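You operate a simulated robot arm through the tools that you are given. There is no shell and no other tool. Be economical: measure what you need, move in short steps, check, and stop when the job is done.

The job below is to be done with a simulated two-armed robot. You get a single attempt, and the scene is never put back.

Task
Wipe up the spill on the table top with the yellow cloth and put it back.
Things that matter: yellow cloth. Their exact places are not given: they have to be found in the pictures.

The check looks at the end state, three seconds after you hand in, the way a careful person would. Anything else that was tipped, shoved, dropped, spilled or broken makes it a failure. Flat cloth is picked up by pressing the open fingertips on it (5 to 10 N) and closing them slowly along it; thin cloth reads only 2 to 8 mm in the jaws.

Robot
Two 7-joint arms with two-finger grippers on one trunk, on a base that drives. Base frame: it is fixed to the floor where the robot stands at the start and does not move with it; the origin is under the middle of the robot, x ahead of it, y to its left, z up; the surface under the hand at the start is at about z = 750. Units: mm, degrees, N and s.
The left shoulder is at the start at [24, 214, 1081], the right one opposite. With the tool pointing down near the work surface each hand reaches from about 180 to 760 mm from the robot's upright axis, wherever it stands, measured 20 degrees to its own side. Payload 2.2 kg a hand.
The tool frame of a hand sits at the grasp point between the pads (the TCP): z along the fingers, y along the line on which they close. The tips reach 19 mm beyond it. The gripper opens to 116 mm. The gripper's body begins 70 mm behind the TCP.
Orientation is told as [roll, pitch, yaw] about the base's x, y, z axes, in that order, counted from this pose: with the fingers straight down and closing along the base's y, the tool's x points along the base's -x, its y along +y and its z along -z.

Tools
- The arms move only by the tool move_arm. It takes "left_moves", "right_moves" or both (then of equal length, played together; a hand with none holds still); each is one flat list of numbers, 7 for each row, row after row: the finger opening in mm, from 0 to 116, then the shift along the base's x, y, z in mm, then the turn, a rotation vector about the base's x, y, z in degrees. In form: [gripper, x, y, z, rx, ry, rz, gripper, x, y, z, rx, ry, rz, ...]. A call has 1 to 12 rows; each row shifts and turns the commanded pose from where the row before left it. Rows are played at 5 a second. More than 50 mm and 8.6 degrees between two rows, or a gripper value outside its range, and nothing of the call is played. A pose out of reach is approached as far as the arm can. The call stops where the force on the tool passes 40 N (or 10 N more than at its start, if that is more) or the arm is blocked; 0.2 s more then pass. Each finger halts on what it meets, pressing with about 31 N; the grip force reading is that of the motor and also rises with nothing between the fingers. The clock runs only during rows and for 0.2 s after the last one: add rows that do not move to give the fingers time. The reply holds the time, the measured pose of the TCP, the force on the tool along the base axes, the opening and the grip force, in the units named above and with some noise, with the torque about the TCP (base axes, N m) and any sound that the robot's microphone picked up.
- Cameras (640 x 400 px; columns grow to the right, rows downward): "scene" is now at [128.6, -22.7, 1248.3]; the picture's right is [-0.24, -0.97, -0.00], its down [-0.58, 0.14, -0.80] and it looks along [0.78, -0.19, -0.60] (base axes); focal length 285 px, centre (320, 200). "left" rides on the left gripper at [69, 15, -96] in its tool frame; the picture's right is [-0.21, 0.98, 0.00], its down [-0.76, -0.17, -0.63] and it looks along [-0.62, -0.14, 0.77] (tool axes); focal length 251 px, centre (320, 200). "right" rides on the right gripper at [69, -15, -96] in its tool frame; the picture's right is [0.21, 0.98, 0.00], its down [-0.76, 0.17, -0.63] and it looks along [-0.62, 0.14, 0.77] (tool axes); focal length 251 px, centre (320, 200).
- grab_frame(camera): a new picture of that camera. It takes no simulated time.
- slide_trunk(by): slides the trunk up (or, below 0, down) by that many mm; the arms and the scene camera ride with it, the base frame stays. It gives what a move gives, with no picture.
- drive_base(legs): drives the robot by 1 to 6 legs, each [ahead, left, turn to the left] in mm, mm and degrees, along the robot's own axes; the way and the turn of a leg run together, so that a leg with both is an arc; at most 1500 mm and 180 degrees a leg. The arms and the cameras ride along, it lands a little off, and it stops where it bumps. It gives what a move gives.
- pan_tilt(pan, tilt): turns the head with the scene camera to pan (to the left, within 80 degrees either way) and tilt (down, from -29 to 69), counted from straight ahead of the robot. It gives what a move gives.
- point_at(camera, pixels): for up to 12 pixels [column, row] of the newest picture of that camera ("zoom" is the newest enlarged one), the place [x, y, z] in the base frame of the surface seen there, good to about 2 mm. It takes no simulated time.
- close_up(camera, box): a new picture of the part [left, top, right, bottom] of that camera's present view, enlarged. It takes no simulated time.
- sign_off(): hands the job in; it is judged then, once.

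Work in short steps. Measure before you move; look again where a grasp or a placing could have gone wrong, and mend it. You have 80 turns and 58 pictures in all, those below and enlarged ones among them. Open the grippers and draw the arms clear of the work before you hand the job in, unless the task says otherwise; then end with one line.

The tools are called after "Request:" by a JSON object that holds its "method" and its "body". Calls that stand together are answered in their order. move_arm: Moves the arms, as the interface text tells. Its arguments: {"type":"object","properties":{"left_moves":{"type":"array"},"right_moves":{"type":"array"}},"required":[]} The other tools are called the same way: slide_trunk (by) slides the trunk up or down; drive_base (legs) drives the base; pan_tilt (pan, tilt) turns the head that bears the scene camera; grab_frame (camera) takes a picture; point_at (camera, pixels) gives the place of the surface under pixels of a picture; close_up (camera, box) takes an enlarged picture of a part of a camera's view; sign_off () hands the job in.

At the start:

```text
t: 0.0
left_ee_pos: [531.8, 126.3, 1060.2]
left_tool_rot: [0.1, 0.1, 0.0]
left_wrist_force: [0.6, 0.6, 0.5]
left_moment: [0.01, 0.01, -0.01]
left_grip_width: 115.7
left_grip_force: 0.2
right_ee_pos: [467.7, -366.1, 1025.3]
right_tool_rot: [0.0, 0.1, 0.0]
right_wrist_force: [0.5, 0.3, 0.5]
right_moment: [-0.01, 0.02, 0.0]
right_grip_width: 115.9
right_grip_force: 0.1
trunk travel left (down, up): [-225.0, 265.0]
robot x, y, heading: [-0.5, 0.4, -0.0]
head pan, tilt: [-14.0, 36.4]
```

scene: 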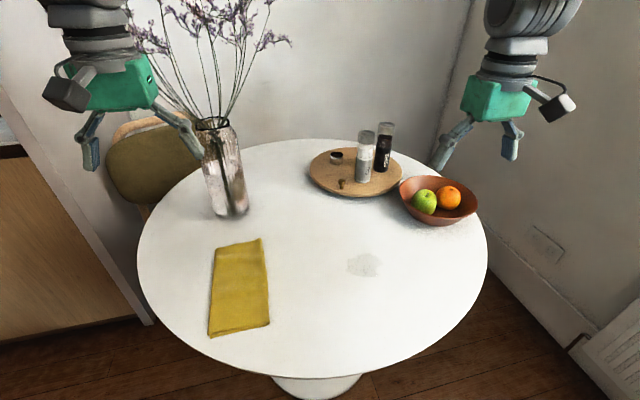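
right: 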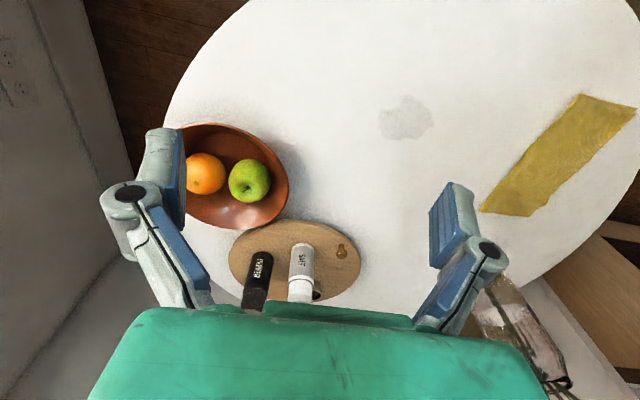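
left: 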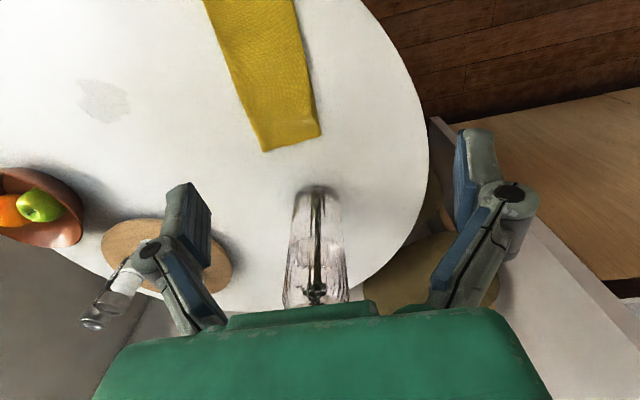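

The scene picture shows the cloth with corners near (215,248), (262,240), (269,325), (210,336) and the spill near (363,265). I measure these, along with the vase and the bowl.

Request:
{"method": "point_at", "body": {"camera": "scene", "pixels": [[216, 249], [261, 240], [269, 323], [210, 335], [240, 285], [347, 265], [380, 265], [363, 253], [363, 277], [232, 213], [360, 190], [410, 215]]}}

Request:
{"method": "close_up", "body": {"camera": "scene", "box": [180, 220, 420, 370]}}

```text
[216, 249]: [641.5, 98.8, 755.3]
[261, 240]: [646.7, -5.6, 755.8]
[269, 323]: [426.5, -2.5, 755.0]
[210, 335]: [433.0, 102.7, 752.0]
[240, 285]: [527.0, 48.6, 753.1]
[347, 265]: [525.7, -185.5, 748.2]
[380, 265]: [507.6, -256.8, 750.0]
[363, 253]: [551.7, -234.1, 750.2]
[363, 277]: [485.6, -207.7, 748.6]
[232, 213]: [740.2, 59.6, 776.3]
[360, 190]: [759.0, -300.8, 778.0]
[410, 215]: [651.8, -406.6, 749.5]
```

```text
2.67 times, centred on (300, 295) of scene
```

zoom: 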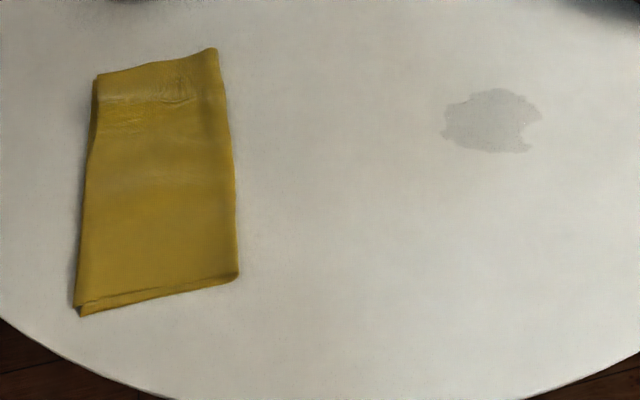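

The cloth lies flat at about x 426–646, y −3–102 with its top near z 754. The spill is centred at about (518, −220) and is roughly 70 mm across. I move the left arm aside and bring the right hand over the cloth's inner edge.

Request:
{"method": "move_arm", "body": {"left_moves": [60, -10, 40, 0, 0, 0, 0, 60, -10, 40, 0, 0, 0, 0, 60, -10, 40, 0, 0, 0, 0, 60, -10, 40, 0, 0, 0, 0, 60, -10, 40, 0, 0, 0, 0, 60, 0, 0, 0, 0, 0, 0, 60, 0, 0, 0, 0, 0, 0, 60, 0, 0, 0, 0, 0, 0, 60, 0, 0, 0, 0, 0, 0, 60, 0, 0, 0, 0, 0, 0], "right_moves": [60, 7, 40, 0, 0, 0, 0, 60, 7, 40, 0, 0, 0, 0, 60, 7, 40, 0, 0, 0, 0, 60, 7, 40, 0, 0, 0, 0, 60, 7, 40, 0, 0, 0, 0, 60, 7, 40, -20, 0, 0, 0, 60, 7, 40, -20, 0, 0, 0, 60, 7, 40, -20, 0, 0, 0, 60, 7, 40, -20, 0, 0, 0, 60, 4, 31, -20, 0, 0, 0]}}

Request:
{"method": "grab_frame", "body": {"camera": "scene"}}

```text
t: 2.4
left_ee_pos: [474.3, 328.4, 1064.0]
left_tool_rot: [-0.2, -0.3, 0.0]
left_wrist_force: [-0.4, 0.4, 0.4]
left_moment: [0.02, -0.01, 0.0]
left_grip_width: 60.0
left_grip_force: 0.1
right_ee_pos: [548.6, 5.1, 946.6]
right_tool_rot: [3.0, -0.2, -3.3]
right_wrist_force: [0.4, 0.0, -0.8]
right_moment: [-0.06, 0.0, 0.0]
right_grip_width: 60.0
right_grip_force: 0.1
trunk travel left (down, up): [-225.0, 265.0]
robot x, y, heading: [-1.1, -1.3, -0.2]
head pan, tilt: [-14.0, 36.4]
stopped in row 10 (right hand): the arm was blocked; the commanded pose is now the measured one
```

```text
53 pictures are left
```

scene: 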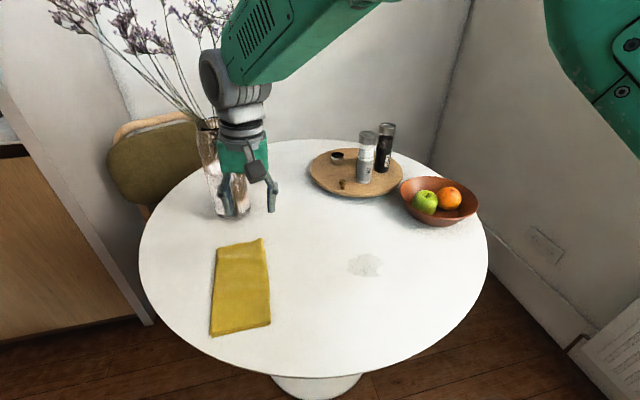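

The right arm is blocked by its own geometry when it crosses the midline. I back it off a little and turn the base 18° to the left, so that both the cloth and the spill sit on the right hand's side.

Request:
{"method": "move_arm", "body": {"right_moves": [60, 0, -40, 10, 0, 0, 0, 60, 0, -40, 10, 0, 0, 0, 60, 0, -30, 0, 0, 0, 0, 60, 0, 0, 0, 0, 0, 0]}}

Request:
{"method": "drive_base", "body": {"legs": [[0, 0, 18]]}}

```text
t: 3.4
left_ee_pos: [475.8, 329.0, 1063.2]
left_tool_rot: [0.0, -0.3, 0.0]
left_wrist_force: [-0.4, 0.8, -0.1]
left_moment: [0.0, 0.0, 0.0]
left_grip_width: 59.9
left_grip_force: 0.0
right_ee_pos: [548.4, -103.6, 966.9]
right_tool_rot: [2.9, -0.3, -3.1]
right_wrist_force: [-1.4, 0.4, -0.3]
right_moment: [-0.01, 0.0, -0.01]
right_grip_width: 59.8
right_grip_force: 0.0
trunk travel left (down, up): [-225.0, 265.0]
robot x, y, heading: [-0.3, 1.2, -0.3]
head pan, tilt: [-14.0, 36.4]
```

```text
t: 4.8
left_ee_pos: [355.6, 452.8, 1064.1]
left_tool_rot: [0.3, -0.3, 17.8]
left_wrist_force: [-0.7, -0.2, 0.3]
left_moment: [-0.02, 0.0, -0.02]
left_grip_width: 60.0
left_grip_force: 0.1
right_ee_pos: [555.1, 64.1, 965.8]
right_tool_rot: [3.0, -0.3, 14.7]
right_wrist_force: [-0.5, -0.4, 0.2]
right_moment: [-0.02, 0.0, -0.02]
right_grip_width: 60.0
right_grip_force: 0.2
trunk travel left (down, up): [-225.0, 265.0]
robot x, y, heading: [3.7, -2.5, 17.6]
head pan, tilt: [-14.0, 36.4]
```

The turn worked: the right hand is now at (555, 64, 966). I straighten it and descend to just above the cloth near its −y edge, target (535, 27, 800).

Request:
{"method": "move_arm", "body": {"right_moves": [50, -10, -15, -30, -1.5, 0.2, -7.3, 50, -10, -15, -30, -1.5, 0.2, -7.3, 50, 0, -7, -40, 0, 0, 0, 50, 0, 0, -40, 0, 0, 0, 50, 0, 0, -26, 0, 0, 0, 50, 0, 0, 0, 0, 0, 0]}}

Request:
{"method": "grab_frame", "body": {"camera": "right"}}

Request:
{"method": "grab_frame", "body": {"camera": "scene"}}

```text
t: 6.2
left_ee_pos: [349.5, 456.9, 1064.7]
left_tool_rot: [-0.1, -0.5, 17.7]
left_wrist_force: [1.0, 0.9, -0.2]
left_moment: [0.01, -0.01, 0.0]
left_grip_width: 60.1
left_grip_force: 0.1
right_ee_pos: [531.0, 29.4, 802.7]
right_tool_rot: [0.0, 0.2, 0.1]
right_wrist_force: [-0.1, 0.1, 0.0]
right_moment: [0.02, 0.03, -0.01]
right_grip_width: 50.0
right_grip_force: 0.2
trunk travel left (down, up): [-225.0, 265.0]
robot x, y, heading: [0.2, -0.5, 17.6]
head pan, tilt: [-14.0, 36.4]
```

```text
52 pictures are left
```

right: 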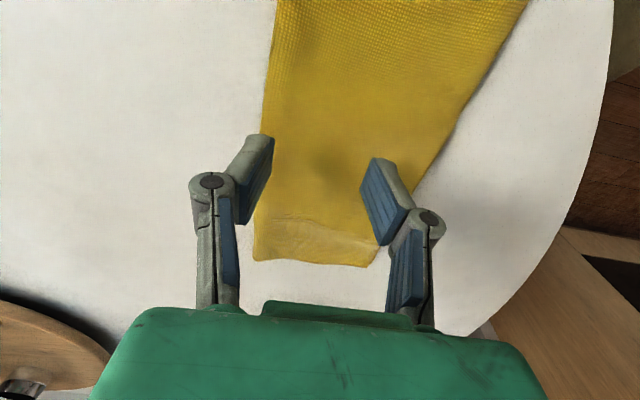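

```text
51 pictures are left
```

scene: 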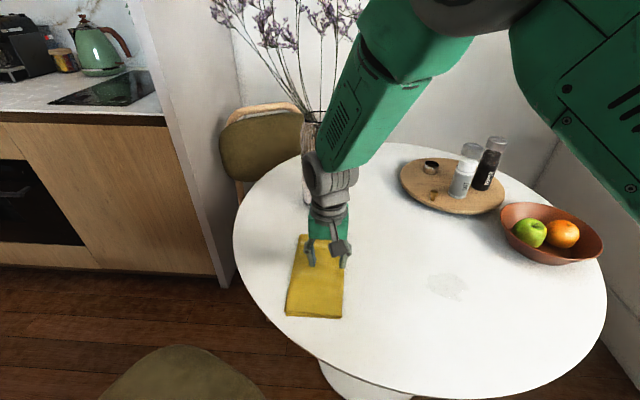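

The hand is over the −y edge strip. I shift 10 mm inward and lower until the tips touch.

Request:
{"method": "move_arm", "body": {"right_moves": [50, 0, 10, -14, 0, 0, 0, 50, 0, 0, -10, 0, 0, 0, 50, 0, 0, -3, 0, 0, 0, 50, 0, 0, -2, 0, 0, 0, 50, 0, 0, 0, 0, 0, 0]}}

```text
t: 7.4
left_ee_pos: [350.2, 455.8, 1063.9]
left_tool_rot: [0.0, -0.5, 17.7]
left_wrist_force: [0.1, -0.2, 0.4]
left_moment: [-0.02, 0.03, 0.01]
left_grip_width: 60.3
left_grip_force: 0.1
right_ee_pos: [531.4, 38.9, 772.6]
right_tool_rot: [0.0, 0.3, 0.1]
right_wrist_force: [0.2, -0.3, 0.0]
right_moment: [0.0, -0.03, -0.01]
right_grip_width: 50.0
right_grip_force: 0.0
trunk travel left (down, up): [-225.0, 265.0]
robot x, y, heading: [0.7, -4.5, 17.6]
head pan, tilt: [-14.0, 36.4]
```

Still no contact force at z 772.6, so I go on in 1.5 mm steps.

Request:
{"method": "move_arm", "body": {"right_moves": [50, 0, 0, -1.5, 0, 0, 0, 50, 0, 0, -1.5, 0, 0, 0, 50, 0, 0, 0, 0, 0, 0]}}

```text
t: 8.2
left_ee_pos: [349.7, 455.4, 1065.8]
left_tool_rot: [0.0, -0.6, 17.7]
left_wrist_force: [-0.3, 0.8, -0.6]
left_moment: [0.0, 0.04, 0.0]
left_grip_width: 59.9
left_grip_force: 0.1
right_ee_pos: [531.3, 39.8, 769.8]
right_tool_rot: [0.0, 0.2, 0.0]
right_wrist_force: [-0.3, -0.7, 15.2]
right_moment: [0.0, -0.01, 0.01]
right_grip_width: 49.8
right_grip_force: 5.8
trunk travel left (down, up): [-225.0, 265.0]
robot x, y, heading: [-0.3, -0.2, 17.7]
head pan, tilt: [-14.0, 36.4]
```

Contact reads 15 N, which is a little too much. I ease up 0.7 mm and close slowly along the cloth.

Request:
{"method": "move_arm", "body": {"right_moves": [50, 0, 0, -0.0, 0, 0, 0, 50, 0, 0, 0.7, 0, 0, 0, 44, 0, 0, 0, 0, 0, 0, 38, 0, 0, 0, 0, 0, 0, 32, 0, 0, 0, 0, 0, 0, 26, 0, 0, 0, 0, 0, 0, 20, 0, 0, 0, 0, 0, 0, 14, 0, 0, 0, 0, 0, 0, 8, 0, 0, 0, 0, 0, 0, 3, 0, 0, 0, 0, 0, 0, 0, 0, 0, 0, 0, 0, 0, 0, 0, 0, 0, 0, 0, 0]}}

Request:
{"method": "grab_frame", "body": {"camera": "right"}}

```text
t: 10.8
left_ee_pos: [348.9, 455.8, 1065.3]
left_tool_rot: [0.1, -0.5, 17.8]
left_wrist_force: [-0.1, 0.3, -0.1]
left_moment: [-0.02, 0.01, 0.02]
left_grip_width: 60.0
left_grip_force: 0.1
right_ee_pos: [532.5, 39.7, 771.3]
right_tool_rot: [0.0, 0.1, 0.2]
right_wrist_force: [1.7, -0.9, 11.2]
right_moment: [-0.05, -0.06, 0.0]
right_grip_width: 4.6
right_grip_force: 31.1
trunk travel left (down, up): [-225.0, 265.0]
robot x, y, heading: [2.1, -2.8, 17.5]
head pan, tilt: [-14.0, 36.4]
```

```text
50 pictures are left
```

right: 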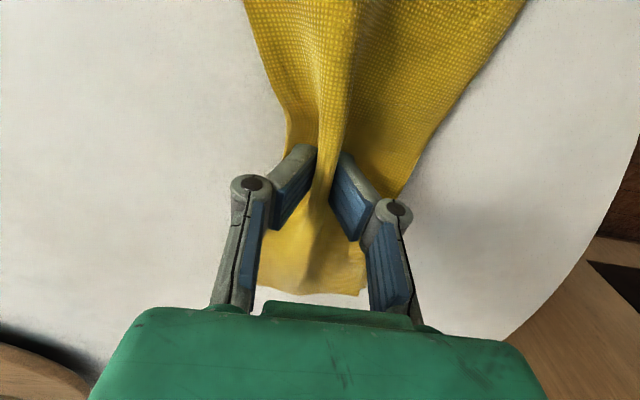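

The grip holds a 4.6 mm fold. I drag the cloth toward the spill, staying in light contact.

Request:
{"method": "move_arm", "body": {"right_moves": [0, -2, -20, 0.3, 0, 0, 0, 0, -2, -22, 0, 0, 0, 0, 0, -2, -22, 0, 0, 0, 0, 0, -2, -22, 0, 0, 0, 0, 0, -2, -22, 0, 0, 0, 0, 0, -2, -22, 0, 0, 0, 0, 0, -2, -22, 0, 0, 0, 0, 0, 0, 0, 0, 0, 0, 0]}}

Request:
{"method": "grab_frame", "body": {"camera": "scene"}}

```text
t: 12.6
left_ee_pos: [349.3, 455.3, 1064.3]
left_tool_rot: [-0.1, -0.6, 17.7]
left_wrist_force: [0.5, 0.2, -0.5]
left_moment: [0.0, 0.01, -0.01]
left_grip_width: 60.0
left_grip_force: 0.1
right_ee_pos: [516.9, -114.1, 771.3]
right_tool_rot: [0.0, 0.3, 0.1]
right_wrist_force: [-0.3, 2.7, 13.0]
right_moment: [0.02, -0.05, 0.0]
right_grip_width: 4.3
right_grip_force: 30.7
trunk travel left (down, up): [-225.0, 265.0]
robot x, y, heading: [-2.7, -2.8, 18.0]
head pan, tilt: [-14.0, 36.4]
```

```text
49 pictures are left
```

scene: 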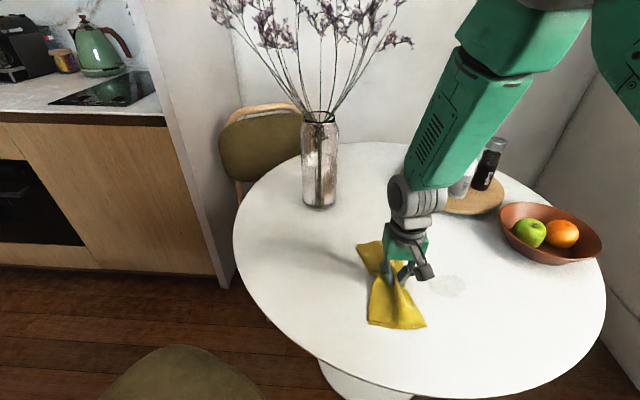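

The drag works and the cloth follows flat. I continue over the spill to about y −285.

Request:
{"method": "move_arm", "body": {"right_moves": [0, 0, -20, 0, 0, 0, 0, 0, 0, -20, 0, 0, 0, 0, 0, 0, -20, 0, 0, 0, 0, 0, 0, -20, 0, 0, 0, 0, 0, 0, -20, 0, 0, 0, 0, 0, 0, -20, 0, 0, 0, 0, 0, 0, -20, 0, 0, 0, 0, 0, 0, -20, 0, 0, 0, 0, 0, 0, -15, 0, 0, 0, 0, 0, 0, 0, 0, 0, 0, 0]}}

Request:
{"method": "grab_frame", "body": {"camera": "scene"}}

Request:
{"method": "grab_frame", "body": {"camera": "right"}}

```text
t: 14.8
left_ee_pos: [350.7, 454.3, 1064.6]
left_tool_rot: [-0.1, -0.6, 17.6]
left_wrist_force: [0.1, -0.2, 0.6]
left_moment: [0.0, 0.01, 0.01]
left_grip_width: 60.3
left_grip_force: 0.0
right_ee_pos: [515.9, -287.5, 771.3]
right_tool_rot: [0.0, 0.3, 0.0]
right_wrist_force: [0.1, 1.9, 6.0]
right_moment: [0.08, 0.0, 0.01]
right_grip_width: 4.5
right_grip_force: 31.8
trunk travel left (down, up): [-225.0, 265.0]
robot x, y, heading: [0.1, -1.7, 18.0]
head pan, tilt: [-14.0, 36.4]
```

```text
48 pictures are left
```

scene: 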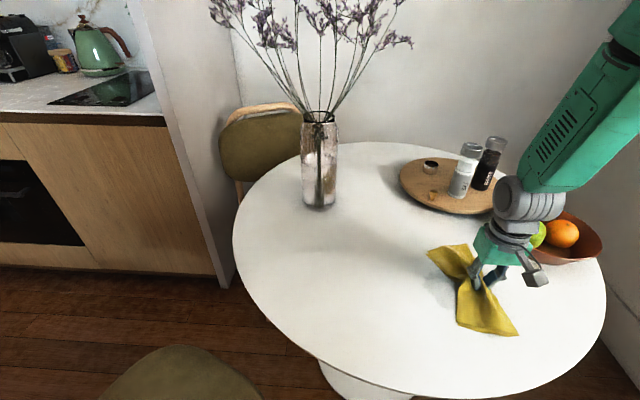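

```text
47 pictures are left
```

right: 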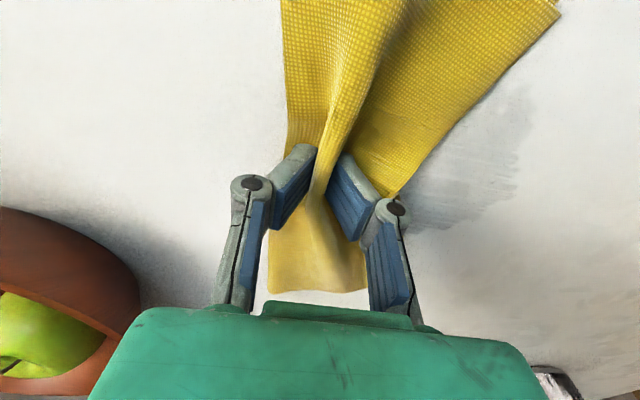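

The right view shows streaks trailing behind the cloth around (470,160). I zoom in to tell whether they are smear or shadow.

Request:
{"method": "close_up", "body": {"camera": "scene", "box": [380, 230, 540, 330]}}

Request:
{"method": "close_up", "body": {"camera": "right", "box": [360, 50, 600, 250]}}

```text
4.00 times, centred on (460, 280) of scene
```

zoom: 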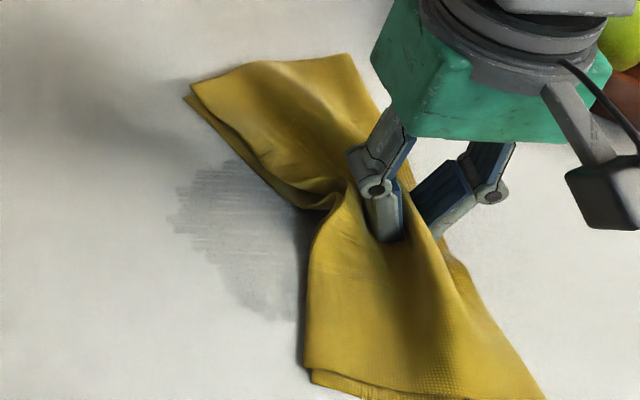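

```text
2.00 times, centred on (480, 150) of right
```

zoom: 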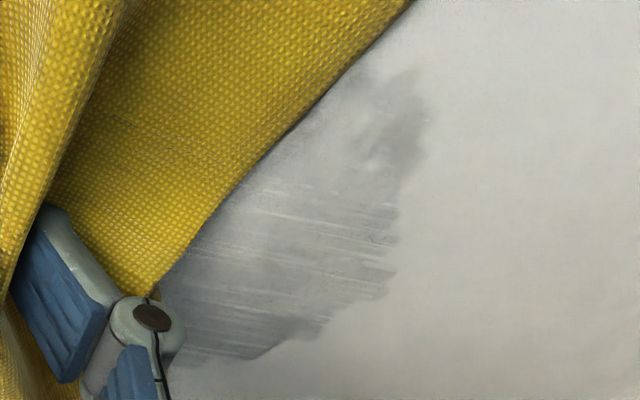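

The spill is smeared and only partly absorbed, so it needs more passes with some pressure. I go back across it at x≈535, then forward again at x≈505.

Request:
{"method": "move_arm", "body": {"right_moves": [0, 20, 5, -0.5, 0, 0, 0, 0, 0, 25, 0, 0, 0, 0, 0, 0, 25, 0, 0, 0, 0, 0, 0, 25, 0, 0, 0, 0, 0, 0, 25, 0, 0, 0, 0, 0, 0, 25, 0, 0, 0, 0, 0, -30, 0, 0, 0, 0, 0, 0, 0, -25, 0, 0, 0, 0, 0, 0, -25, 0, 0, 0, 0, 0, 0, -25, 0, 0, 0, 0, 0, 0, -25, 0, 0, 0, 0, 0, 0, -25, 0, 0, 0, 0]}}

Request:
{"method": "grab_frame", "body": {"camera": "scene"}}

Request:
{"method": "grab_frame", "body": {"camera": "right"}}

```text
t: 17.4
left_ee_pos: [348.1, 457.2, 1064.5]
left_tool_rot: [0.0, -0.5, 17.7]
left_wrist_force: [0.5, 0.1, 0.8]
left_moment: [0.04, -0.03, 0.02]
left_grip_width: 60.0
left_grip_force: 0.2
right_ee_pos: [506.6, -282.6, 771.8]
right_tool_rot: [0.0, 0.2, 0.2]
right_wrist_force: [-1.1, 7.2, 17.1]
right_moment: [0.15, -0.06, 0.01]
right_grip_width: 4.4
right_grip_force: 30.9
trunk travel left (down, up): [-225.0, 265.0]
robot x, y, heading: [-3.7, -3.5, 17.8]
head pan, tilt: [-14.0, 36.4]
```

```text
44 pictures are left
```

scene: 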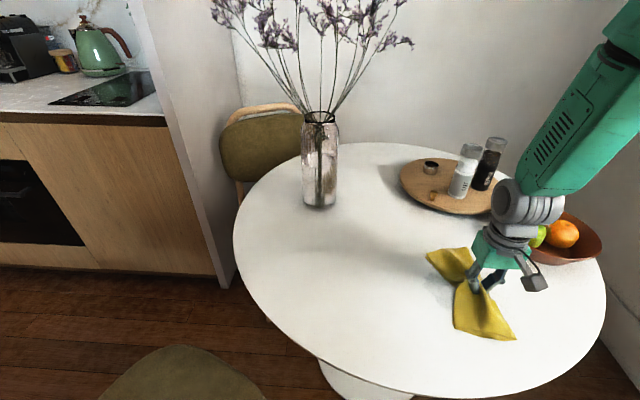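

```text
43 pictures are left
```

right: 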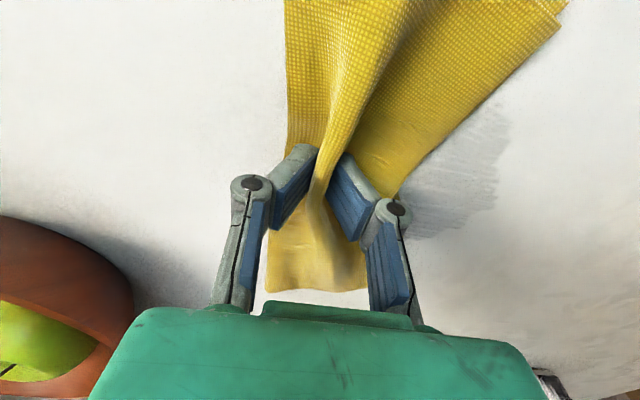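

The patch looks lighter. I do another pair of strokes at different x positions and then check up close.

Request:
{"method": "move_arm", "body": {"right_moves": [0, 10, 10, 0, 0, 0, 0, 0, 0, 25, 0, 0, 0, 0, 0, 0, 25, 0, 0, 0, 0, 0, 0, 25, 0, 0, 0, 0, 0, 0, 25, 0, 0, 0, 0, 0, 0, 20, 0, 0, 0, 0, 0, 30, 0, 0, 0, 0, 0, 0, 0, -25, 0, 0, 0, 0, 0, 0, -25, 0, 0, 0, 0, 0, 0, -25, 0, 0, 0, 0, 0, 0, -25, 0, 0, 0, 0, 0, 0, -25, 0, 0, 0, 0]}}

Request:
{"method": "close_up", "body": {"camera": "scene", "box": [380, 230, 540, 330]}}

Request:
{"method": "close_up", "body": {"camera": "right", "box": [360, 50, 600, 250]}}

```text
t: 18.9
left_ee_pos: [350.0, 456.0, 1063.5]
left_tool_rot: [0.0, -0.6, 17.6]
left_wrist_force: [0.6, 0.2, 0.1]
left_moment: [-0.02, 0.04, 0.0]
left_grip_width: 60.1
left_grip_force: 0.0
right_ee_pos: [518.4, -155.4, 772.0]
right_tool_rot: [-0.1, 0.4, 0.1]
right_wrist_force: [-4.5, -3.9, 17.3]
right_moment: [-0.08, 0.05, -0.03]
right_grip_width: 4.6
right_grip_force: 31.1
trunk travel left (down, up): [-225.0, 265.0]
robot x, y, heading: [-5.0, -2.1, 17.8]
head pan, tilt: [-14.0, 36.4]
stopped in row 7 (right hand): the force on the tool passed its limit at 46 N (the readings are from after the stop); the commanded pose is now the measured one
```

```text
4.00 times, centred on (460, 280) of scene
```

zoom: 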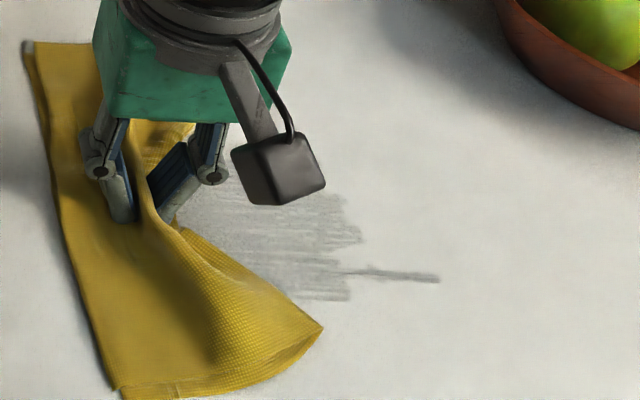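

```text
2.00 times, centred on (480, 150) of right
```

zoom: 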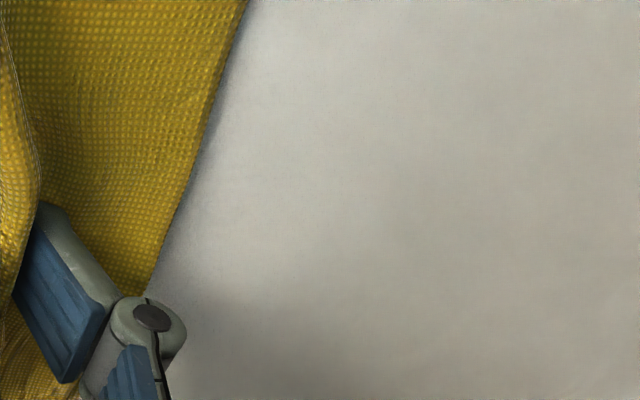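

A thin film remains. I measure its extent to plan a tighter raster.

Request:
{"method": "point_at", "body": {"camera": "zoom", "pixels": [[400, 200]]}}

Request:
{"method": "close_up", "body": {"camera": "scene", "box": [410, 260, 506, 320]}}

Request:
{"method": "point_at", "body": {"camera": "scene", "pixels": [[436, 275], [466, 275], [470, 290], [467, 305], [455, 304], [490, 299]]}}

```text
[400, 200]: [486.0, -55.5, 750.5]
```

```text
6.67 times, centred on (458, 290) of scene
```

zoom: 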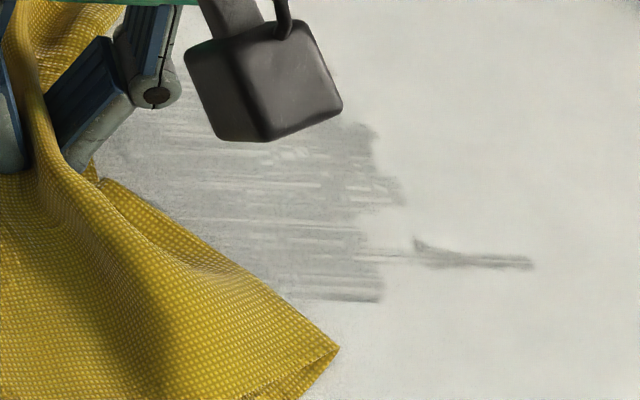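

```text
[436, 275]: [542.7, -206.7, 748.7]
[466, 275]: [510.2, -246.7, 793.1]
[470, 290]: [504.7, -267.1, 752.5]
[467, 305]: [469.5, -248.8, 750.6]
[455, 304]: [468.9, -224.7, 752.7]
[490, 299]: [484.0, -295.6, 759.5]
```

I run one test stroke with firmer pressure at x≈515 to see what actually clears.

Request:
{"method": "move_arm", "body": {"right_moves": [0, 0, -15, -0.8, 0, 0, 0, 0, 0, -20, 0, 0, 0, 0, 0, 0, -20, 0, 0, 0, 0, 0, 0, -20, 0, 0, 0, 0, 0, 0, -20, 0, 0, 0, 0, 0, 0, -20, 0, 0, 0, 0, 0, 0, -20, 0, 0, 0, 0, 0, 0, 0, 0, 0, 0, 0, 0, 0, 20, 0, 0, 0, 0, 0, 0, 25, 0, 0, 0, 0, 0, 0, 25, 0, 0, 0, 0, 0, 0, 25, 0, 0, 0, 0]}}

Request:
{"method": "close_up", "body": {"camera": "scene", "box": [380, 230, 540, 330]}}

```text
t: 21.4
left_ee_pos: [347.8, 456.0, 1065.6]
left_tool_rot: [-0.2, -0.7, 17.7]
left_wrist_force: [0.6, 0.2, 0.1]
left_moment: [-0.01, -0.03, 0.02]
left_grip_width: 60.1
left_grip_force: 0.1
right_ee_pos: [518.4, -194.8, 770.9]
right_tool_rot: [0.0, 0.3, 0.1]
right_wrist_force: [0.1, -9.5, 31.6]
right_moment: [-0.28, -0.05, -0.03]
right_grip_width: 4.3
right_grip_force: 30.6
trunk travel left (down, up): [-225.0, 265.0]
robot x, y, heading: [-1.7, -2.1, 17.8]
head pan, tilt: [-14.0, 36.4]
```

```text
4.00 times, centred on (460, 280) of scene
```

zoom: 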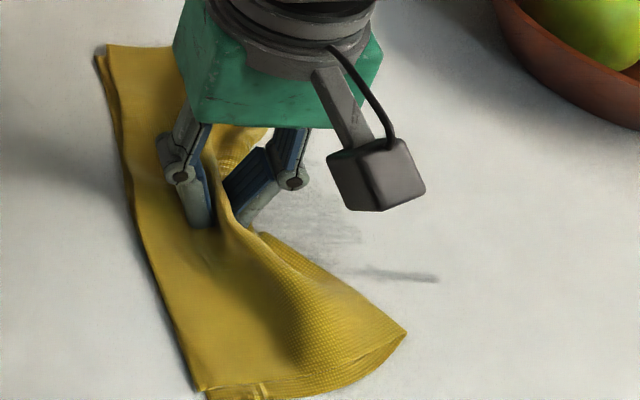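

Firm pressure (about 30 N) clears well. I go on with strokes at x≈500 and 485, which also reach the streak near (480, −295).

Request:
{"method": "move_arm", "body": {"right_moves": [0, -8, 0, 0.3, 0, 0, 0, 0, -6, -20, 0, 0, 0, 0, 0, 0, -25, 0, 0, 0, 0, 0, 0, -25, 0, 0, 0, 0, 0, 0, -25, 0, 0, 0, 0, 0, 0, -25, 0, 0, 0, 0, 0, -10, 0, 0, 0, 0, 0, 0, -8, 20, 0, 0, 0, 0, 0, 0, 25, 0, 0, 0, 0, 0, 0, 25, 0, 0, 0, 0, 0, 0, 25, 0, 0, 0, 0, 0, 0, 25, 0, 0, 0, 0]}}

Request:
{"method": "close_up", "body": {"camera": "scene", "box": [380, 230, 540, 330]}}

```text
t: 23.2
left_ee_pos: [348.7, 450.9, 1066.1]
left_tool_rot: [0.1, -0.6, 17.6]
left_wrist_force: [0.6, -0.2, 0.1]
left_moment: [0.01, -0.02, 0.0]
left_grip_width: 60.0
left_grip_force: 0.0
right_ee_pos: [491.2, -306.8, 770.5]
right_tool_rot: [-0.1, -0.2, -0.1]
right_wrist_force: [-1.8, -1.8, 13.7]
right_moment: [-0.01, 0.0, 0.01]
right_grip_width: 4.2
right_grip_force: 31.3
trunk travel left (down, up): [-225.0, 265.0]
robot x, y, heading: [-2.8, -3.0, 17.5]
head pan, tilt: [-14.0, 36.4]
stopped in row 8 (right hand): the force on the tool passed its limit at 46 N (the readings are from after the stop); the commanded pose is now the measured one
```

```text
4.00 times, centred on (460, 280) of scene
```

zoom: 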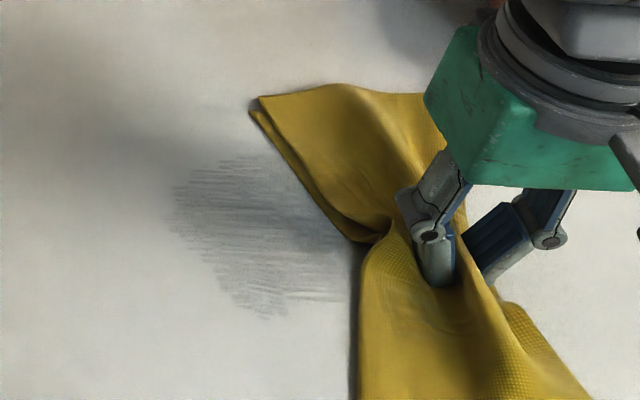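

Film remains at zoom (180–340, 160–310). I measure it and stroke back over it at x≈490.

Request:
{"method": "point_at", "body": {"camera": "zoom", "pixels": [[180, 210], [230, 165], [250, 310], [320, 200], [330, 295]]}}

Request:
{"method": "move_arm", "body": {"right_moves": [0, 0, 15, 0, 0, 0, 0, 0, 0, 20, -0.3, 0, 0, 0, 0, 0, 20, -0.3, 0, 0, 0, 0, 0, 20, 0, 0, 0, 0, 0, 0, 20, 0, 0, 0, 0, 0, 0, 20, 0, 0, 0, 0, 0, 0, 20, 0, 0, 0, 0, 0, 0, 15, 0, 0, 0, 0, 0, 0, 0, 0.3, 0, 0, 0]}}

Request:
{"method": "close_up", "body": {"camera": "scene", "box": [380, 230, 540, 330]}}

```text
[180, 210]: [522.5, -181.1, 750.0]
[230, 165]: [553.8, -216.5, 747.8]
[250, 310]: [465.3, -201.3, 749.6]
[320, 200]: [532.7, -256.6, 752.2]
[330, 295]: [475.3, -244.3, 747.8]
```

```text
t: 24.4
left_ee_pos: [347.1, 452.6, 1065.6]
left_tool_rot: [0.0, -0.8, 17.7]
left_wrist_force: [0.3, 0.2, 0.0]
left_moment: [-0.02, 0.01, -0.04]
left_grip_width: 60.0
left_grip_force: 0.1
right_ee_pos: [492.0, -224.6, 771.1]
right_tool_rot: [-0.2, -0.1, -0.2]
right_wrist_force: [-2.0, -4.1, 15.4]
right_moment: [-0.07, 0.04, 0.0]
right_grip_width: 4.4
right_grip_force: 30.5
trunk travel left (down, up): [-225.0, 265.0]
robot x, y, heading: [3.8, -2.0, 17.4]
head pan, tilt: [-14.0, 36.4]
stopped in row 5 (right hand): the force on the tool passed its limit at 41 N (the readings are from after the stop); the commanded pose is now the measured one
```

```text
4.00 times, centred on (460, 280) of scene
```

zoom: 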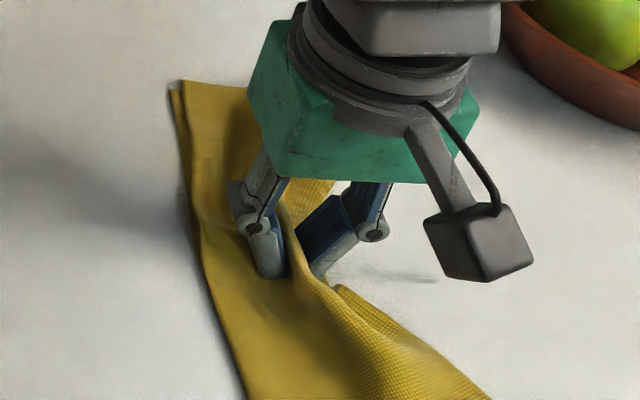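

The −y side now looks clean apart from a faint streak near zoom (410,278). I continue to y −150, then come back along x≈475, with moderate pressure.

Request:
{"method": "move_arm", "body": {"right_moves": [0, 0, 20, -0.2, 0, 0, 0, 0, 0, 20, 0, 0, 0, 0, 0, 0, 20, 0, 0, 0, 0, 0, 0, 15, 0, 0, 0, 0, 0, -8, 0, 0.3, 0, 0, 0, 0, -8, -10, 0, 0, 0, 0, 0, 0, -20, 0, 0, 0, 0, 0, 0, -25, 0, 0, 0, 0, 0, 0, -25, 0, 0, 0, 0, 0, 0, -25, 0, 0, 0, 0, 0, 0, -25, 0, 0, 0, 0, 0, 0, -25, 0, 0, 0, 0]}}

Request:
{"method": "close_up", "body": {"camera": "scene", "box": [380, 230, 540, 330]}}

```text
t: 27.0
left_ee_pos: [347.9, 450.2, 1067.9]
left_tool_rot: [0.1, -0.7, 17.6]
left_wrist_force: [-0.2, -1.0, 0.3]
left_moment: [0.03, -0.01, 0.01]
left_grip_width: 59.8
left_grip_force: 0.1
right_ee_pos: [475.8, -305.4, 771.8]
right_tool_rot: [-0.2, -0.1, -0.1]
right_wrist_force: [-1.1, 2.6, 6.5]
right_moment: [0.07, 0.02, 0.0]
right_grip_width: 4.4
right_grip_force: 30.9
trunk travel left (down, up): [-225.0, 265.0]
robot x, y, heading: [-0.5, -5.7, 17.5]
head pan, tilt: [-14.0, 36.4]
```

```text
4.00 times, centred on (460, 280) of scene
```

zoom: 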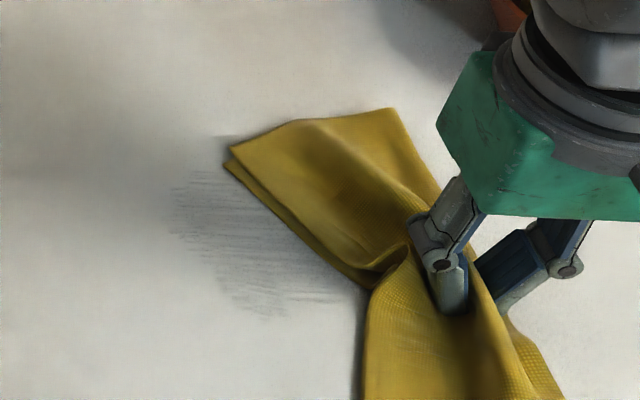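

Fainter. Next the upper part: I move to x≈532, stroke +y to −150, then return at x≈548.

Request:
{"method": "move_arm", "body": {"right_moves": [0, 28, 10, 0.2, 0, 0, 0, 0, 28, 15, -0.3, 0, 0, 0, 0, 0, 25, -0.6, 0, 0, 0, 0, 0, 25, 0, 0, 0, 0, 0, 0, 25, 0, 0, 0, 0, 0, 0, 25, 0, 0, 0, 0, 0, 0, 25, 0, 0, 0, 0, 0, 14, 0, 0.3, 0, 0, 0, 0, 0, -20, 0, 0, 0, 0, 0, 0, -25, -0.3, 0, 0, 0, 0, 0, -25, 0, 0, 0, 0, 0, 0, -25, 0, 0, 0, 0]}}

Request:
{"method": "close_up", "body": {"camera": "scene", "box": [380, 230, 540, 330]}}

```text
t: 29.6
left_ee_pos: [346.6, 454.4, 1066.5]
left_tool_rot: [0.0, -0.9, 17.6]
left_wrist_force: [1.2, -0.6, 0.5]
left_moment: [0.01, -0.01, 0.03]
left_grip_width: 60.0
left_grip_force: 0.0
right_ee_pos: [544.1, -246.6, 771.3]
right_tool_rot: [-0.3, -0.3, -0.1]
right_wrist_force: [1.9, 10.0, 24.8]
right_moment: [0.22, 0.0, -0.03]
right_grip_width: 4.6
right_grip_force: 31.0
trunk travel left (down, up): [-225.0, 265.0]
robot x, y, heading: [1.5, -2.3, 17.9]
head pan, tilt: [-14.0, 36.4]
```

```text
4.00 times, centred on (460, 280) of scene
```

zoom: 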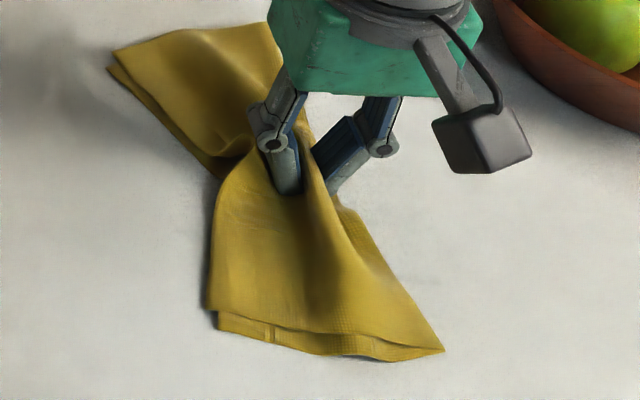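

That works well. I continue with strokes at x≈515 and x≈500.

Request:
{"method": "move_arm", "body": {"right_moves": [0, 0, -25, 0, 0, 0, 0, 0, -14, -15, 0.3, 0, 0, 0, 0, -14, 10, 0, 0, 0, 0, 0, 0, 25, -0.3, 0, 0, 0, 0, 0, 25, 0, 0, 0, 0, 0, 0, 25, 0, 0, 0, 0, 0, 0, 25, 0, 0, 0, 0, 0, 0, 25, 0, 0, 0, 0, 0, 0, 25, 0, 0, 0, 0, 0, 0, 25, 0, 0, 0, 0, 0, 0, 20, 0, 0, 0, 0]}}

Request:
{"method": "grab_frame", "body": {"camera": "scene"}}

Request:
{"method": "close_up", "body": {"camera": "scene", "box": [380, 230, 540, 330]}}

```text
t: 30.4
left_ee_pos: [347.2, 448.9, 1068.0]
left_tool_rot: [0.2, -0.8, 17.5]
left_wrist_force: [0.3, 0.2, -0.6]
left_moment: [0.02, 0.0, -0.03]
left_grip_width: 59.9
left_grip_force: 0.0
right_ee_pos: [521.3, -284.0, 769.7]
right_tool_rot: [-0.3, -0.6, -0.2]
right_wrist_force: [-0.9, 0.6, 10.5]
right_moment: [0.04, 0.04, -0.01]
right_grip_width: 4.3
right_grip_force: 30.2
trunk travel left (down, up): [-225.0, 265.0]
robot x, y, heading: [1.3, -0.1, 17.5]
head pan, tilt: [-14.0, 36.4]
stopped in row 4 (right hand): the force on the tool passed its limit at 42 N (the readings are from after the stop); the commanded pose is now the measured one
```

```text
34 pictures are left
```

scene: 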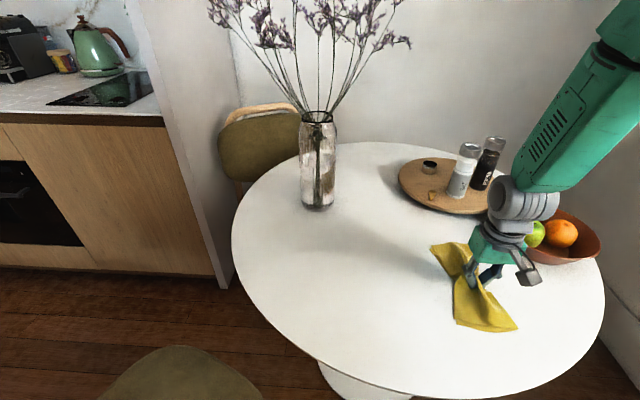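

```text
4.00 times, centred on (460, 280) of scene
```

zoom: 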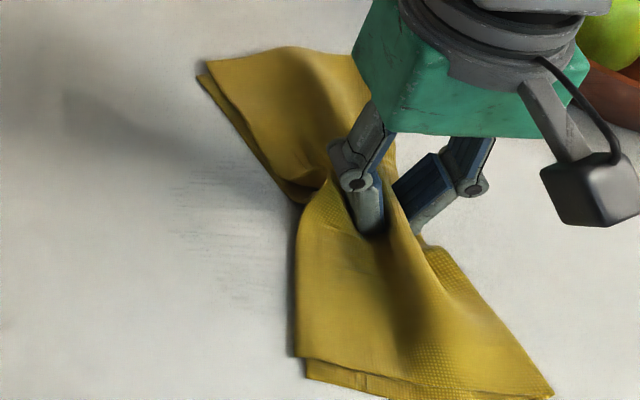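

Only faint lines remain around x 470–530, y −180 to −230. Another round: +y at x≈518, then −y at x≈498.

Request:
{"method": "move_arm", "body": {"right_moves": [0, -3, 20, 0.4, 0, 0, 0, 0, 0, 25, 0, 0, 0, 0, 0, 0, 25, 0, 0, 0, 0, 0, 0, 25, 0, 0, 0, 0, 0, 0, 25, 0, 0, 0, 0, 0, 0, 20, 0, 0, 0, 0, 0, -10, 0, 0.3, 0, 0, 0, 0, -10, -10, 0, 0, 0, 0, 0, 0, -25, -0.2, 0, 0, 0, 0, 0, -25, -0.2, 0, 0, 0, 0, 0, -25, 0, 0, 0, 0, 0, 0, -25, 0, 0, 0, 0]}}

Request:
{"method": "move_arm", "body": {"right_moves": [0, 0, -20, 0, 0, 0, 0, 0, -8, -5, 0.3, 0, 0, 0, 0, -8, 5, 0, 0, 0, 0, 0, 0, 20, 0, 0, 0, 0, 0, 0, 25, -0.2, 0, 0, 0, 0, 0, 25, 0, 0, 0, 0, 0, 0, 25, 0, 0, 0, 0, 0, 0, 25, 0, 0, 0, 0, 0, 0, 20, 0, 0, 0, 0, 0, 0, 20, 0, 0, 0, 0, 0, 0, 20, 0, 0, 0, 0, 0, 0, 0, 0, 0, 0, 0]}}

Request:
{"method": "close_up", "body": {"camera": "scene", "box": [380, 230, 540, 330]}}

```text
t: 33.0
left_ee_pos: [346.6, 448.1, 1067.9]
left_tool_rot: [0.2, -0.9, 17.6]
left_wrist_force: [-0.2, -0.2, 0.0]
left_moment: [-0.04, -0.01, 0.03]
left_grip_width: 60.1
left_grip_force: 0.0
right_ee_pos: [497.8, -254.6, 771.4]
right_tool_rot: [-0.2, -0.5, -0.2]
right_wrist_force: [-0.5, 1.2, 4.6]
right_moment: [0.09, 0.0, 0.02]
right_grip_width: 4.4
right_grip_force: 31.6
trunk travel left (down, up): [-225.0, 265.0]
robot x, y, heading: [2.3, -0.3, 18.0]
head pan, tilt: [-14.0, 36.4]
```

```text
t: 35.6
left_ee_pos: [346.9, 450.0, 1066.5]
left_tool_rot: [0.0, -0.7, 17.6]
left_wrist_force: [0.4, 0.0, -0.4]
left_moment: [-0.01, 0.01, -0.01]
left_grip_width: 60.2
left_grip_force: 0.1
right_ee_pos: [480.4, -90.7, 771.6]
right_tool_rot: [-0.4, -0.6, -0.3]
right_wrist_force: [-0.6, -0.5, 3.6]
right_moment: [-0.02, -0.01, -0.02]
right_grip_width: 4.6
right_grip_force: 31.0
trunk travel left (down, up): [-225.0, 265.0]
robot x, y, heading: [3.6, -1.7, 17.6]
head pan, tilt: [-14.0, 36.4]
```

```text
4.00 times, centred on (460, 280) of scene
```

zoom: 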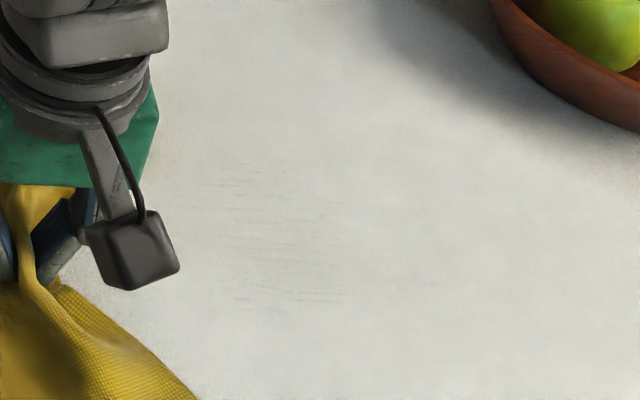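

Nearly spotless; only ghost lines are left at zoom (180–350, 180–300). I do one more firm set of four strokes at x≈487, 508, 528, 540.

Request:
{"method": "move_arm", "body": {"right_moves": [0, 3, -20, 0, 0, 0, 0, 0, 2, -30, -0.3, 0, 0, 0, 0, 0, -30, -0.3, 0, 0, 0, 0, 0, -30, -0.2, 0, 0, 0, 0, 0, -30, 0, 0, 0, 0, 0, 0, -30, 0, 0, 0, 0, 0, 0, -15, 0, 0, 0, 0, 0, 10, -5, 0.4, 0, 0, 0, 0, 12, 5, 0, 0, 0, 0, 0, 0, 20, 0, 0, 0, 0, 0, 0, 25, -0.3, 0, 0, 0, 0, 0, 25, 0, 0, 0, 0]}}

Request:
{"method": "move_arm", "body": {"right_moves": [0, 0, 25, 0, 0, 0, 0, 0, 0, 20, 0, 0, 0, 0, 0, 10, 10, 0.4, 0, 0, 0, 0, 10, -10, 0, 0, 0, 0, 0, 0, -20, -0.1, 0, 0, 0, 0, 0, -25, -0.1, 0, 0, 0, 0, 0, -25, 0, 0, 0, 0, 0, 0, -25, 0, 0, 0, 0, 0, 0, -20, 0, 0, 0, 0, 0, 6, -5, 0.3, 0, 0, 0, 0, 6, 5, 0, 0, 0, 0, 0, 0, 20, -0.2, 0, 0, 0]}}

Request:
{"method": "move_arm", "body": {"right_moves": [0, 0, 25, 0, 0, 0, 0, 0, 0, 25, 0, 0, 0, 0, 0, 0, 25, 0, 0, 0, 0, 0, 0, 25, 0.2, 0, 0, 0, 0, 0, 25, 0.2, 0, 0, 0, 0, 0, 25, 0, 0, 0, 0, 0, 0, 25, 0, 0, 0, 0, 0, 0, 0, 0, 0, 0, 0]}}

Request:
{"method": "grab_frame", "body": {"camera": "scene"}}

Request:
{"method": "close_up", "body": {"camera": "scene", "box": [380, 230, 540, 330]}}

```text
t: 38.2
left_ee_pos: [347.5, 450.7, 1067.5]
left_tool_rot: [-0.1, -0.8, 17.6]
left_wrist_force: [0.6, 0.6, -0.3]
left_moment: [0.0, -0.02, 0.02]
left_grip_width: 60.4
left_grip_force: 0.2
right_ee_pos: [509.2, -207.3, 771.0]
right_tool_rot: [-0.4, -0.6, -0.3]
right_wrist_force: [0.2, -1.7, 6.7]
right_moment: [-0.03, 0.04, -0.02]
right_grip_width: 4.2
right_grip_force: 30.7
trunk travel left (down, up): [-225.0, 265.0]
robot x, y, heading: [3.1, 1.3, 17.6]
head pan, tilt: [-14.0, 36.4]
```

```text
t: 40.8
left_ee_pos: [346.9, 448.2, 1068.3]
left_tool_rot: [0.2, -0.9, 17.4]
left_wrist_force: [-0.4, 0.5, -0.5]
left_moment: [0.03, -0.01, 0.0]
left_grip_width: 60.1
left_grip_force: 0.0
right_ee_pos: [541.6, -261.2, 769.5]
right_tool_rot: [-0.3, -0.9, -0.3]
right_wrist_force: [1.5, -8.9, 23.4]
right_moment: [-0.19, 0.07, 0.05]
right_grip_width: 4.5
right_grip_force: 31.0
trunk travel left (down, up): [-225.0, 265.0]
robot x, y, heading: [0.9, -1.2, 17.3]
head pan, tilt: [-14.0, 36.4]
```

```text
t: 42.6
left_ee_pos: [345.8, 448.3, 1069.4]
left_tool_rot: [0.1, -0.9, 17.5]
left_wrist_force: [-0.4, -0.9, -0.2]
left_moment: [-0.01, 0.04, 0.0]
left_grip_width: 59.9
left_grip_force: 0.1
right_ee_pos: [540.0, -84.7, 770.6]
right_tool_rot: [-0.2, -0.7, -0.2]
right_wrist_force: [0.7, -9.9, 30.3]
right_moment: [-0.23, 0.07, 0.05]
right_grip_width: 4.2
right_grip_force: 31.1
trunk travel left (down, up): [-225.0, 265.0]
robot x, y, heading: [2.5, -3.4, 17.4]
head pan, tilt: [-14.0, 36.4]
```

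```text
31 pictures are left
```

scene: 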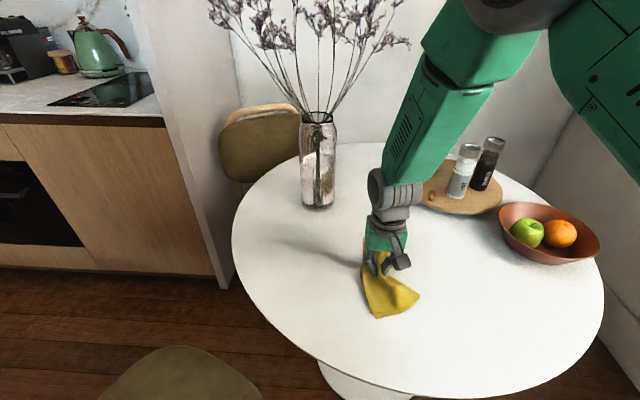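

```text
4.00 times, centred on (460, 280) of scene
```

zoom: 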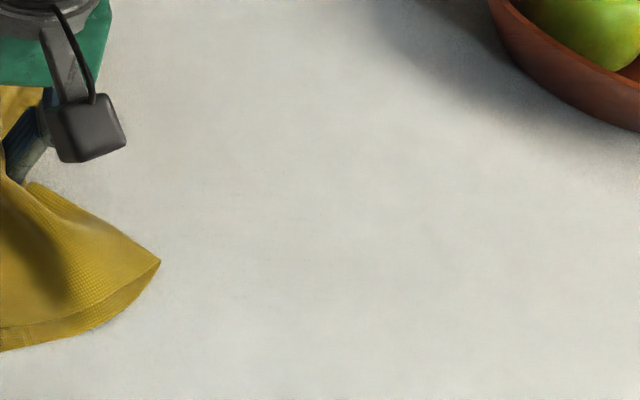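

The table is clean. Now I drag the cloth back toward its original place, overshooting slightly to y≈75 because the ends trail.

Request:
{"method": "move_arm", "body": {"right_moves": [0, 0, 15, 0.7, 0, 0, 0, 0, -1, 20, 0, 0, 0, 0, 0, -1, 20, 0, 0, 0, 0, 0, -1, 20, 0, 0, 0, 0, 0, -1, 20, 0, 0, 0, 0, 0, -1, 20, 0, 0, 0, 0, 0, -1, 20, 0, 0, 0, 0, 0, -1, 20, 0, 0, 0, 0, 0, 0, 10, 0, 0, 0, 0, 0, 0, 0, 0, 0, 0, 0]}}

Request:
{"method": "grab_frame", "body": {"camera": "scene"}}

Request:
{"method": "grab_frame", "body": {"camera": "right"}}

```text
t: 44.8
left_ee_pos: [347.2, 449.9, 1068.3]
left_tool_rot: [0.1, -0.9, 17.6]
left_wrist_force: [0.0, -0.2, 0.0]
left_moment: [0.04, -0.05, 0.05]
left_grip_width: 60.0
left_grip_force: 0.0
right_ee_pos: [537.7, 79.4, 772.6]
right_tool_rot: [0.2, -0.5, -1.0]
right_wrist_force: [1.0, -0.4, 3.0]
right_moment: [-0.01, -0.01, -0.01]
right_grip_width: 4.3
right_grip_force: 30.8
trunk travel left (down, up): [-225.0, 265.0]
robot x, y, heading: [3.0, -1.0, 17.4]
head pan, tilt: [-14.0, 36.4]
```

```text
29 pictures are left
```

scene: 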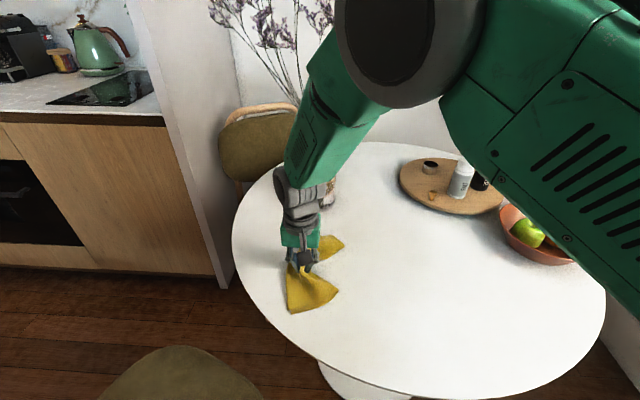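

```text
28 pictures are left
```

right: 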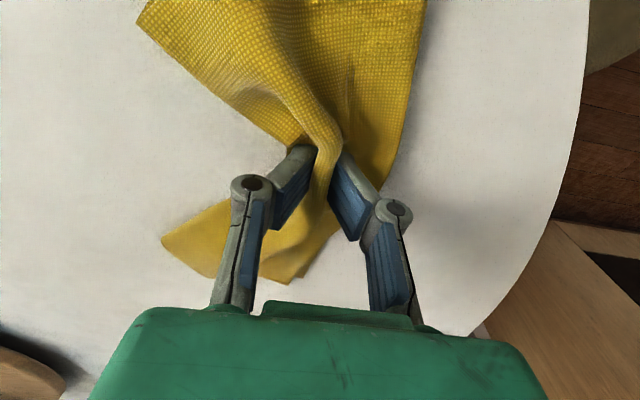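

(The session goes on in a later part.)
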